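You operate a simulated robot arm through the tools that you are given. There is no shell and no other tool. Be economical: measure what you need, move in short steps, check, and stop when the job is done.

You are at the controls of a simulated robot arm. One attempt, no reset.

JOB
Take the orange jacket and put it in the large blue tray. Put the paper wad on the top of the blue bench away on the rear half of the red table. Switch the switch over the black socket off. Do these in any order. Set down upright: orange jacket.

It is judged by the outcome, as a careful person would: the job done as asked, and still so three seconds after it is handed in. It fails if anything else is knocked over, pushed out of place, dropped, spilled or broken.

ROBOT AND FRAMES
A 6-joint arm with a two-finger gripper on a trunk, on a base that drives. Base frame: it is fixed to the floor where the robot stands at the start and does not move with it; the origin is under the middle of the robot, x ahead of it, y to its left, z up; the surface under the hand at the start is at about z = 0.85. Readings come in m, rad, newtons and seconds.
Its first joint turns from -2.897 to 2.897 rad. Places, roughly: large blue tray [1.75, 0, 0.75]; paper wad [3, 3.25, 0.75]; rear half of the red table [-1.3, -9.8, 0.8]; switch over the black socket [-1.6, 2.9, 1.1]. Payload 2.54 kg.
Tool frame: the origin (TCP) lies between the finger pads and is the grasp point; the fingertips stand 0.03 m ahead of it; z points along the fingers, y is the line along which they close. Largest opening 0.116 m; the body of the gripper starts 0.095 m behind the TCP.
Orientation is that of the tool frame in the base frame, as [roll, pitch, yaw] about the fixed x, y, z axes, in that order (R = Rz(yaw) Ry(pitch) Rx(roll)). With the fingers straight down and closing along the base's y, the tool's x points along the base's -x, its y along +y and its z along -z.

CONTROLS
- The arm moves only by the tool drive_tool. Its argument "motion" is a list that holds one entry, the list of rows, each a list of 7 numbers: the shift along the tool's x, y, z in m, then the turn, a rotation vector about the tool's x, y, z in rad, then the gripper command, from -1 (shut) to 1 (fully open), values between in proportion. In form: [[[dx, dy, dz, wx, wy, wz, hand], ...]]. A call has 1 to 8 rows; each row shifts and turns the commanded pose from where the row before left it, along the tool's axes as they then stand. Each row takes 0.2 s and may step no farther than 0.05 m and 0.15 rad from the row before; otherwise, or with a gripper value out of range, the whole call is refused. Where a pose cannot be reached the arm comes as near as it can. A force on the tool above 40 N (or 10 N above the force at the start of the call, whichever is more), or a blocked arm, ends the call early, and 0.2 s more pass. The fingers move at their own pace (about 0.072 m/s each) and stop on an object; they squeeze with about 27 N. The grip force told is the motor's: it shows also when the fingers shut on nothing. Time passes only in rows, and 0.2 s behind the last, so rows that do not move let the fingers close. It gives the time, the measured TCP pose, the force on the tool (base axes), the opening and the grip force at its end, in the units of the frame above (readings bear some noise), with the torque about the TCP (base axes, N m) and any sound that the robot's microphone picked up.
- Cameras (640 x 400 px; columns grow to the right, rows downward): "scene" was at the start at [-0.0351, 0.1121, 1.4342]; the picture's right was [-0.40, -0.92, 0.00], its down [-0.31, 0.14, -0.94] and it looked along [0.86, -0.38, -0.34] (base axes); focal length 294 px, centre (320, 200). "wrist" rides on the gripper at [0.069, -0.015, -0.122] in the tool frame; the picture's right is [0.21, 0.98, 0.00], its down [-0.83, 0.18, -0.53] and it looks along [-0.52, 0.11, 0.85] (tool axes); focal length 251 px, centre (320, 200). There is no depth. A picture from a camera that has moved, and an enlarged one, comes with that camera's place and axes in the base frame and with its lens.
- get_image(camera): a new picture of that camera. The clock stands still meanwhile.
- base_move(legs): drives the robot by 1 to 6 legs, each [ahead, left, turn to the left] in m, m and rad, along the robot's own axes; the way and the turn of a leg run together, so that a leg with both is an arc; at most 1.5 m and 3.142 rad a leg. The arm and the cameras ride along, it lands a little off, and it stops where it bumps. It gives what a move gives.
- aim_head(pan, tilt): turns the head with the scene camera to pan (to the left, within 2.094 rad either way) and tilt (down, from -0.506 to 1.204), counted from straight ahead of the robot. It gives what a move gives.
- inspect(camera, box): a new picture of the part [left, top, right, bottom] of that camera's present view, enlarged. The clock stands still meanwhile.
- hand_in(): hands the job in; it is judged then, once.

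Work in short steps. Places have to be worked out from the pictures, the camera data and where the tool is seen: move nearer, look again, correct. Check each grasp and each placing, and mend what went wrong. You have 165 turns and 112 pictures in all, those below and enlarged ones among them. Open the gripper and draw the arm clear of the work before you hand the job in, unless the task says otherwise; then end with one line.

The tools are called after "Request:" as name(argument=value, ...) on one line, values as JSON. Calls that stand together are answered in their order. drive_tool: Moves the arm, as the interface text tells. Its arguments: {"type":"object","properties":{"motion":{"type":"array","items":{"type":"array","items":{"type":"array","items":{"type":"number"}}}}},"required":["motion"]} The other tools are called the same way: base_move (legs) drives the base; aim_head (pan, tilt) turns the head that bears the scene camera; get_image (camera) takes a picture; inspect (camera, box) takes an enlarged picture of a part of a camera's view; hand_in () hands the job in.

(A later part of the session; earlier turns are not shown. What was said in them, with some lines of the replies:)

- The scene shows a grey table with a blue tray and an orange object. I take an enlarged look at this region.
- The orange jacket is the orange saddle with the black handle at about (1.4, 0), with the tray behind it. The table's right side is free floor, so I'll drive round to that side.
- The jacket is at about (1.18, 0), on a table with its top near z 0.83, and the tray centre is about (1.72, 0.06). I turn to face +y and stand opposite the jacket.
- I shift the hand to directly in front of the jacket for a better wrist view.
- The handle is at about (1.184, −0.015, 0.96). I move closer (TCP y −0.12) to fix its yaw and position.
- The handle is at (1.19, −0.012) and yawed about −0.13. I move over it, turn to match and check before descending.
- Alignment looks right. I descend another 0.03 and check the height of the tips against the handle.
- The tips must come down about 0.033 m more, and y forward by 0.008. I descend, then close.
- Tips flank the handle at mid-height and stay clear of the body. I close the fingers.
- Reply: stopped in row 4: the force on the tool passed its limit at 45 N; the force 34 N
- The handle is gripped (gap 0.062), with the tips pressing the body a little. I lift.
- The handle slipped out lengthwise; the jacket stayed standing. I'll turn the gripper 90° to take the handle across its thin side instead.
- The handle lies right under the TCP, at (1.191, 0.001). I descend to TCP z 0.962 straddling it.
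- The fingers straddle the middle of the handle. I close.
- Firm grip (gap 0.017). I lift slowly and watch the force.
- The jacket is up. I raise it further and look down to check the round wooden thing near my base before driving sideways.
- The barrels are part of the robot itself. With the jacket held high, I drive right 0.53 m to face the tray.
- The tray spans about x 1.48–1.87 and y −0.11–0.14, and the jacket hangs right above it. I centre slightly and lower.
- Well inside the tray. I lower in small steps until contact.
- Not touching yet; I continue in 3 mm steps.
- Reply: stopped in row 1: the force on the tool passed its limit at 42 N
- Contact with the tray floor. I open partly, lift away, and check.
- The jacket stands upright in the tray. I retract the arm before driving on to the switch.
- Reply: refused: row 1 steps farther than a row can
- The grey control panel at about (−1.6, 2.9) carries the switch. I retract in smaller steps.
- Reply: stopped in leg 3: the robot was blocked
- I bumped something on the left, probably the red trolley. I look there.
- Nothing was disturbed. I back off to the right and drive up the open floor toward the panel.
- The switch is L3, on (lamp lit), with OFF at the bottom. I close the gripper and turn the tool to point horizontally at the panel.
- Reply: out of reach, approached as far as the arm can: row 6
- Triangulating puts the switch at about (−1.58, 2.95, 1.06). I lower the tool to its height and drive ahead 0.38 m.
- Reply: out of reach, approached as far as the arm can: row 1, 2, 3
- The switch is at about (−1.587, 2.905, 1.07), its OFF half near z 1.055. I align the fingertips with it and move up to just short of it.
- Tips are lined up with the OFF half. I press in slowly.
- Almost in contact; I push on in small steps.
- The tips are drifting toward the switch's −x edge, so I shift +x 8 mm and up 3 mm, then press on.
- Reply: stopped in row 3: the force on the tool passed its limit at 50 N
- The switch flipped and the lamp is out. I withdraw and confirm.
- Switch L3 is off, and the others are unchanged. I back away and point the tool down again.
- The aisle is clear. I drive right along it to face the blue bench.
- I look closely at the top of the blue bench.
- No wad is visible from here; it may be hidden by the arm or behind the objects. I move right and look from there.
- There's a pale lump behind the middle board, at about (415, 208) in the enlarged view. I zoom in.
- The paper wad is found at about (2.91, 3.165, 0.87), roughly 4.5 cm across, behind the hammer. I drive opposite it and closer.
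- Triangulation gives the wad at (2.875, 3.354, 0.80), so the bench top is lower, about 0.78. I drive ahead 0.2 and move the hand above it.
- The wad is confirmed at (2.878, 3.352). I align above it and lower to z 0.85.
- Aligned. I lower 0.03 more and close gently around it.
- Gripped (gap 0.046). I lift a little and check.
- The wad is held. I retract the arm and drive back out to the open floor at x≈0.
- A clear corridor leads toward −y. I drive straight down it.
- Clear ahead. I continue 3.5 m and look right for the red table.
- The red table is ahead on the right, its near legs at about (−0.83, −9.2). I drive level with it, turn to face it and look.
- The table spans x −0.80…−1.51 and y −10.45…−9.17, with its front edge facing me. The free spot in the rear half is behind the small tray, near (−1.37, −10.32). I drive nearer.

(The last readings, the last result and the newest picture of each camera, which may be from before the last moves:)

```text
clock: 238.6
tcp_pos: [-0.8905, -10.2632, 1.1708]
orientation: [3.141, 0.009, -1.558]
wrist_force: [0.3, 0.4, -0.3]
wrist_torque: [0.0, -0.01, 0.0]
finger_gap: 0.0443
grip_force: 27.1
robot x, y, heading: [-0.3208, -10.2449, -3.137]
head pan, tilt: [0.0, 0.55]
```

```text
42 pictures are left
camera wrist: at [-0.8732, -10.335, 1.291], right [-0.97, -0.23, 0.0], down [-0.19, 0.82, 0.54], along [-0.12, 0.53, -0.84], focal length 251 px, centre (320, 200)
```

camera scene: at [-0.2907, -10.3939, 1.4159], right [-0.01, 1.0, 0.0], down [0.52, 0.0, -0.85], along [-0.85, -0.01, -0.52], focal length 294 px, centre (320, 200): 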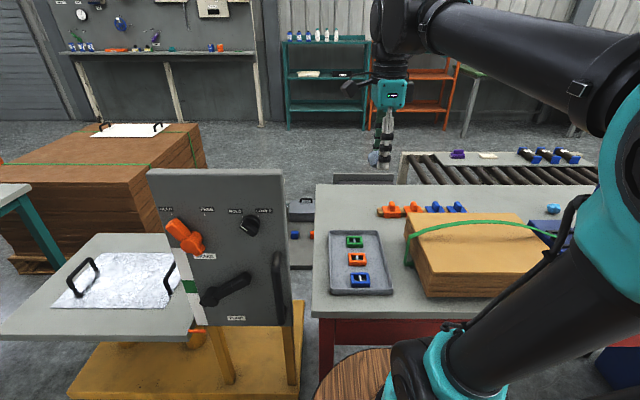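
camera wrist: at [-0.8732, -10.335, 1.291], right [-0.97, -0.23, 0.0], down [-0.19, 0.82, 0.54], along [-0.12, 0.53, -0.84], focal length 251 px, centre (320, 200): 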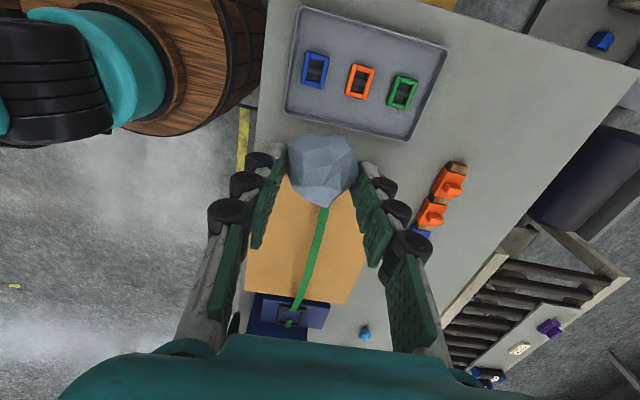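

The table top is at z≈0.80, x −0.75…−1.42. I target (−1.26, −10.31), clear of tray and clamps, and move above it.

Request:
drive_tool(motion=[[[0.006, 0.047, 0, 0, 0, 0, -1], [0.006, 0.047, 0, 0, 0, 0, -1], [0.006, 0.047, 0, 0, 0, 0, -1], [0.006, 0.047, 0, 0, 0, 0, -1], [0.006, 0.047, 0, 0, 0, 0, -1], [0.006, 0.047, 0, 0, 0, 0, -1], [0.006, 0.047, 0, 0, 0, 0, -1], [0.001, 0.04, 0, 0, 0, 0, -1]]])

Request:
drive_tool(motion=[[[0, 0, 0.05, 0, 0, 0, -1], [0, 0, 0.05, 0, 0, 0, -1], [0, 0, 0.05, 0, 0, 0, -1], [0, 0, 0.05, 0, 0, 0, -1], [0, 0, 0.05, 0, 0, 0, -1]]])

Request:
get_image(camera="wrist")

Request:
get_image(camera="scene")

```text
clock: 240.4
tcp_pos: [-1.2588, -10.313, 1.1713]
orientation: [3.139, 0.008, -1.556]
wrist_force: [1.7, 0.4, -0.1]
wrist_torque: [-0.05, 0.08, -0.02]
finger_gap: 0.0446
grip_force: 27.0
robot x, y, heading: [-0.3215, -10.2455, -3.136]
head pan, tilt: [0.0, 0.55]
```

```text
clock: 241.6
tcp_pos: [-1.2585, -10.3098, 0.9211]
orientation: [3.141, 0.009, -1.557]
wrist_force: [0.8, -0.5, -0.1]
wrist_torque: [-0.03, 0.0, 0.01]
finger_gap: 0.0447
grip_force: 26.9
robot x, y, heading: [-0.3203, -10.2429, -3.138]
head pan, tilt: [0.0, 0.55]
```

```text
41 pictures are left
camera wrist: at [-1.2409, -10.3803, 1.0414], right [-0.97, -0.23, 0.0], down [-0.19, 0.82, 0.54], along [-0.12, 0.53, -0.84], focal length 251 px, centre (320, 200)
```

wrist: 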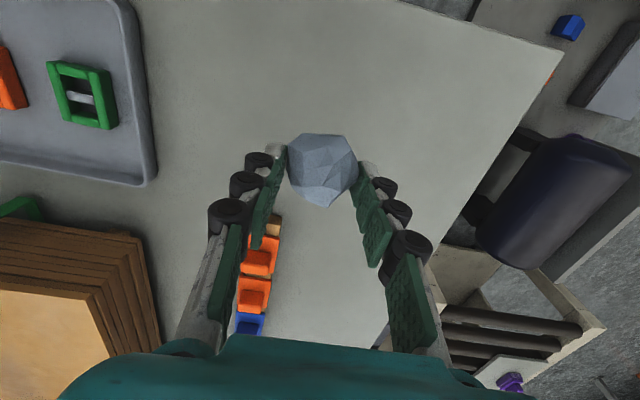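

```text
40 pictures are left
camera scene: at [-0.2905, -10.3939, 1.4159], right [-0.01, 1.0, 0.0], down [0.52, 0.0, -0.85], along [-0.85, -0.01, -0.52], focal length 294 px, centre (320, 200)
```

scene: 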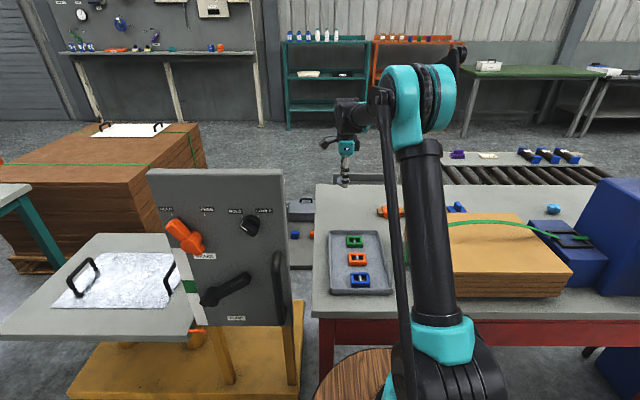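

Free space below. I lower toward the surface.

Request:
drive_tool(motion=[[[0, 0, 0.03, 0, 0, 0, -1], [0, 0, 0.025, 0, 0, 0, -1], [0, 0, 0.008, 0, 0, 0, -1]]])

Request:
inspect(camera="scene", box=[300, 160, 400, 240])

Request:
get_image(camera="wrist")

```text
clock: 242.4
tcp_pos: [-1.2595, -10.3096, 0.8577]
orientation: [3.139, 0.008, -1.556]
wrist_force: [-0.5, 0.3, 0.7]
wrist_torque: [-0.01, 0.0, 0.01]
finger_gap: 0.0447
grip_force: 26.8
robot x, y, heading: [-0.3208, -10.2459, -3.14]
head pan, tilt: [0.0, 0.55]
```

```text
5.00 times, centred on (350, 200) of scene
camera zoom: at [-0.2907, -10.3939, 1.4159], right [-0.01, 1.0, 0.0], down [0.52, 0.0, -0.85], along [-0.85, -0.01, -0.52], focal length 1471 px, centre (170, 200)
```

zoom: 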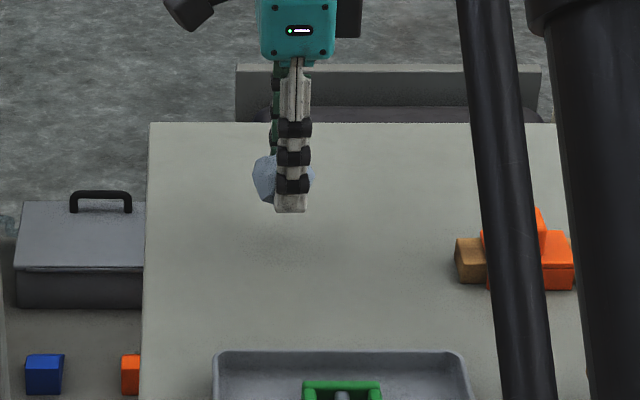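

```text
38 pictures are left
camera wrist: at [-1.2419, -10.3804, 0.9786], right [-0.97, -0.23, 0.0], down [-0.19, 0.82, 0.54], along [-0.12, 0.53, -0.84], focal length 251 px, centre (320, 200)
```

wrist: 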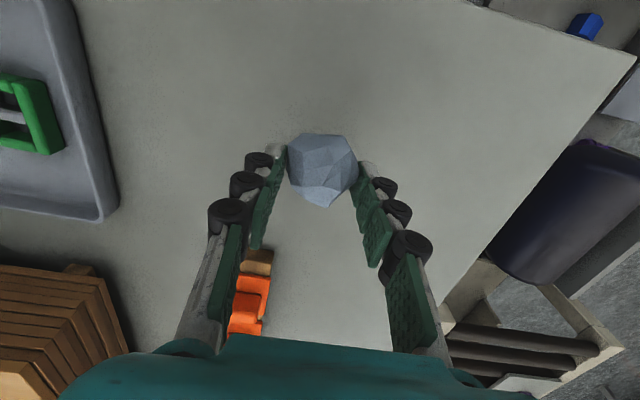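

Still some clearance by the shadow. I go down in small steps.

Request:
drive_tool(motion=[[[0, 0, 0.006, 0, 0, 0, -1], [0, 0, 0.005, 0, 0, 0, -1]]])

Request:
drive_tool(motion=[[[0, 0, 0.004, 0, 0, 0, -1], [0, 0, 0.003, 0, 0, 0, -1]]])

Request:
inspect(camera="scene", box=[300, 160, 400, 240])

```text
clock: 243.0
tcp_pos: [-1.2587, -10.3089, 0.8475]
orientation: [3.14, 0.008, -1.557]
wrist_force: [-0.2, 0.5, -0.1]
wrist_torque: [-0.02, 0.0, -0.04]
finger_gap: 0.0443
grip_force: 26.9
robot x, y, heading: [-0.3243, -10.2478, -3.137]
head pan, tilt: [0.0, 0.55]
```

```text
clock: 243.6
tcp_pos: [-1.2596, -10.3093, 0.8408]
orientation: [3.139, 0.009, -1.557]
wrist_force: [0.3, 0.3, -0.5]
wrist_torque: [0.0, -0.01, 0.02]
finger_gap: 0.0445
grip_force: 26.9
robot x, y, heading: [-0.322, -10.2414, -3.131]
head pan, tilt: [0.0, 0.55]
```

```text
5.00 times, centred on (350, 200) of scene
camera zoom: at [-0.2907, -10.3939, 1.4159], right [-0.01, 1.0, 0.0], down [0.52, 0.0, -0.85], along [-0.85, -0.01, -0.52], focal length 1471 px, centre (170, 200)
```

zoom: 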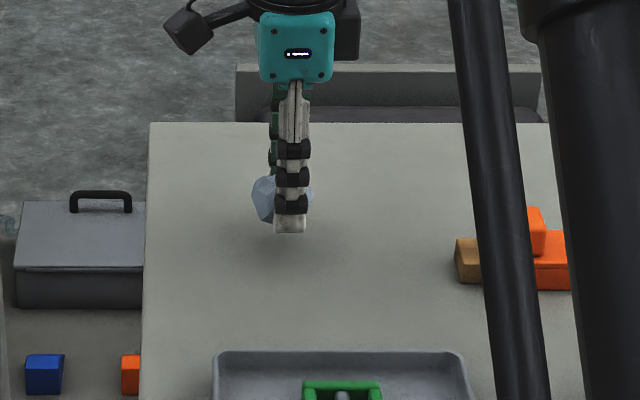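

Request:
drive_tool(motion=[[[0, 0, 0.004, 0, 0, 0, -1], [0, 0, 0.003, 0, 0, 0, -1]]])

Request:
drive_tool(motion=[[[0, 0, 0.004, 0, 0, 0, -1], [0, 0, 0.003, 0, 0, 0, -1]]])

Request:
inspect(camera="scene", box=[300, 160, 400, 240])

```text
clock: 244.2
tcp_pos: [-1.2591, -10.3115, 0.8336]
orientation: [3.139, 0.008, -1.557]
wrist_force: [-0.3, 0.4, -0.7]
wrist_torque: [-0.02, 0.02, -0.01]
finger_gap: 0.0446
grip_force: 27.2
robot x, y, heading: [-0.3185, -10.2413, -3.132]
head pan, tilt: [0.0, 0.55]
```

```text
clock: 244.8
tcp_pos: [-1.2594, -10.3096, 0.8262]
orientation: [3.14, 0.008, -1.558]
wrist_force: [-0.3, -0.1, -0.9]
wrist_torque: [0.01, 0.01, -0.03]
finger_gap: 0.0448
grip_force: 27.4
robot x, y, heading: [-0.3247, -10.2442, -3.139]
head pan, tilt: [0.0, 0.55]
```

```text
5.00 times, centred on (350, 200) of scene
camera zoom: at [-0.2907, -10.3939, 1.4159], right [-0.01, 1.0, 0.0], down [0.52, 0.0, -0.85], along [-0.85, -0.01, -0.52], focal length 1471 px, centre (170, 200)
```

zoom: 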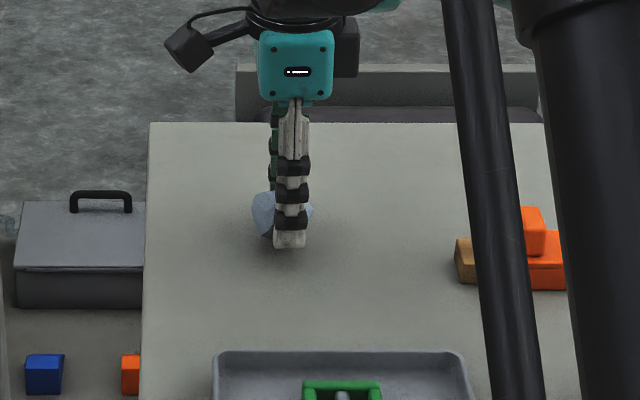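

Nearly down; a few more millimetres.

Request:
drive_tool(motion=[[[0, 0, 0.003, 0, 0, 0, -1], [0, 0, 0.003, 0, 0, 0, -1]]])

Request:
drive_tool(motion=[[[0, 0, 0.003, 0, 0, 0, -1], [0, 0, 0.002, 0, 0, 0, -1]]])

Request:
inspect(camera="scene", box=[320, 180, 380, 220])

```text
clock: 245.4
tcp_pos: [-1.2594, -10.3092, 0.8206]
orientation: [3.138, 0.009, -1.558]
wrist_force: [-1.9, -0.9, 16.1]
wrist_torque: [0.08, -0.03, -0.03]
finger_gap: 0.0446
grip_force: 26.7
robot x, y, heading: [-0.3213, -10.2458, -3.134]
head pan, tilt: [0.0, 0.55]
```

```text
clock: 246.0
tcp_pos: [-1.2589, -10.3091, 0.8159]
orientation: [3.138, 0.01, -1.558]
wrist_force: [-0.4, -0.3, 20.8]
wrist_torque: [-0.07, 0.03, 0.0]
finger_gap: 0.0446
grip_force: 26.8
robot x, y, heading: [-0.323, -10.2418, -3.139]
head pan, tilt: [0.0, 0.55]
```

```text
10.00 times, centred on (350, 200) of scene
camera zoom: at [-0.2899, -10.3939, 1.4159], right [-0.01, 1.0, 0.0], down [0.52, 0.0, -0.85], along [-0.85, -0.01, -0.52], focal length 2941 px, centre (20, 200)
```

zoom: 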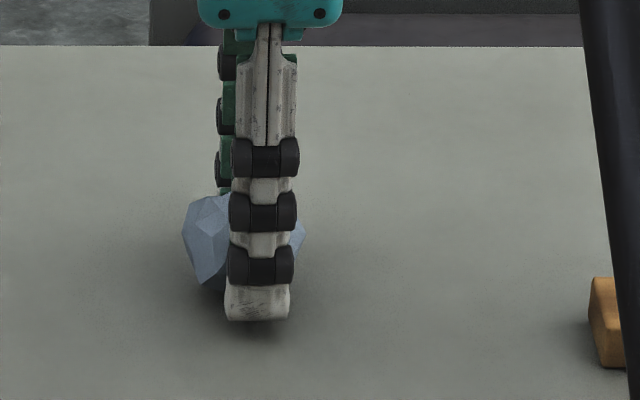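

Contact made. I open slowly to let it rest, then check before lifting.

Request:
drive_tool(motion=[[[0, 0, -0.003, 0, 0, 0, -0.2], [0, 0, 0, 0, 0, 0, -0.1], [0, 0, 0, 0, 0, 0, 0.1], [0, 0, 0, 0, 0, 0, 0.4], [0, 0, 0, 0, 0, 0, 0.4]]])

Request:
get_image(camera="wrist")

```text
clock: 247.2
tcp_pos: [-1.2585, -10.3098, 0.8174]
orientation: [3.138, 0.008, -1.557]
wrist_force: [-0.1, -0.9, -0.4]
wrist_torque: [-0.04, -0.05, 0.01]
finger_gap: 0.0812
grip_force: 0.1
robot x, y, heading: [-0.3245, -10.2414, -3.133]
head pan, tilt: [0.0, 0.55]
```

```text
34 pictures are left
camera wrist: at [-1.2423, -10.3799, 0.9384], right [-0.97, -0.23, 0.0], down [-0.19, 0.82, 0.54], along [-0.12, 0.53, -0.84], focal length 251 px, centre (320, 200)
```

wrist: 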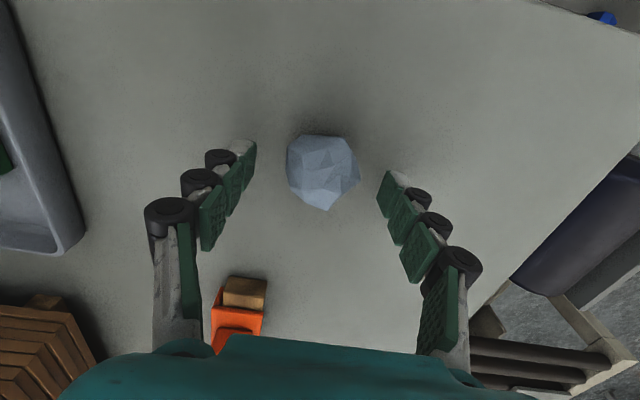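

The wad rests on the table. I raise the arm and retract.

Request:
drive_tool(motion=[[[0, 0, -0.03, 0, 0, 0, 0.4], [0, 0, -0.045, 0, 0, 0, 0.4], [0, 0, -0.05, 0, 0, 0, 0.4], [0, 0, -0.05, 0, 0, 0, 0.4], [0, 0, -0.05, 0, 0, 0, 0.4], [0, 0, -0.05, 0, 0, 0, 0.4], [0, 0, -0.05, 0, 0, 0, 0.4]]])

Request:
drive_tool(motion=[[[-0.006, -0.045, 0, 0, 0, 0, 1], [-0.006, -0.045, 0, 0, 0, 0, 1], [-0.006, -0.045, 0, 0, 0, 0, 1], [-0.006, -0.045, 0, 0, 0, 0, 1], [-0.006, -0.045, 0, 0, 0, 0, 1], [-0.006, -0.045, 0, 0, 0, 0, 1], [-0.006, -0.045, 0, 0, 0, 0, 1]]])

Request:
get_image(camera="scene")

Request:
inspect(camera="scene", box=[300, 160, 420, 240])

```text
clock: 248.8
tcp_pos: [-1.2595, -10.3125, 1.1434]
orientation: [3.139, 0.009, -1.557]
wrist_force: [0.4, 0.4, 0.1]
wrist_torque: [0.0, -0.04, 0.02]
finger_gap: 0.0813
grip_force: 0.1
robot x, y, heading: [-0.3205, -10.2455, -3.133]
head pan, tilt: [0.0, 0.55]
```

```text
clock: 250.4
tcp_pos: [-0.9436, -10.2675, 1.1424]
orientation: [3.139, 0.008, -1.557]
wrist_force: [0.1, -0.3, -0.5]
wrist_torque: [0.0, -0.06, -0.01]
finger_gap: 0.1159
grip_force: 0.0
robot x, y, heading: [-0.3212, -10.2442, -3.133]
head pan, tilt: [0.0, 0.55]
```

```text
33 pictures are left
camera scene: at [-0.2912, -10.394, 1.4159], right [-0.01, 1.0, 0.0], down [0.52, 0.0, -0.85], along [-0.85, -0.01, -0.52], focal length 294 px, centre (320, 200)
```

scene: 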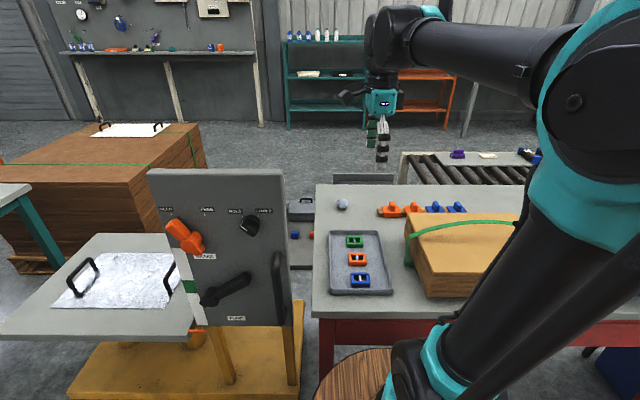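

```text
5.00 times, centred on (360, 200) of scene
camera zoom: at [-0.2912, -10.394, 1.4159], right [-0.01, 1.0, 0.0], down [0.52, 0.0, -0.85], along [-0.85, -0.01, -0.52], focal length 1471 px, centre (120, 200)
```

zoom: 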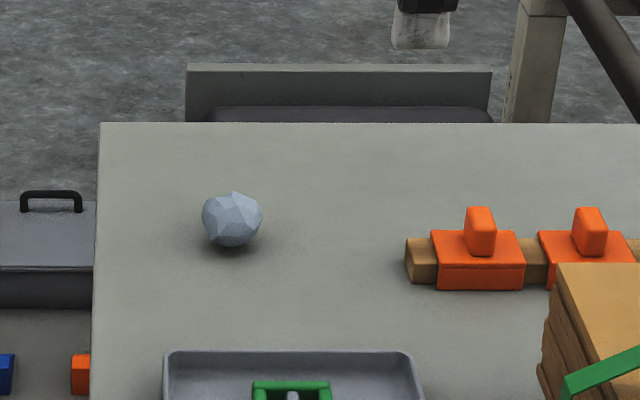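

The wad rests on the table's rear half, nothing else there has moved, and the arm is clear with the gripper open. I hand in.

Request:
hand_in()

```text
The job is handed in.
```

All three parts are done and handed in: the orange jacket stands upright in the large blue tray, the L3 switch over the black socket is off, and the paper wad is on the rear half of the red table. On the way the base bumped something near the red trolley and stopped; nothing looked out of place in the picture I took afterwards.
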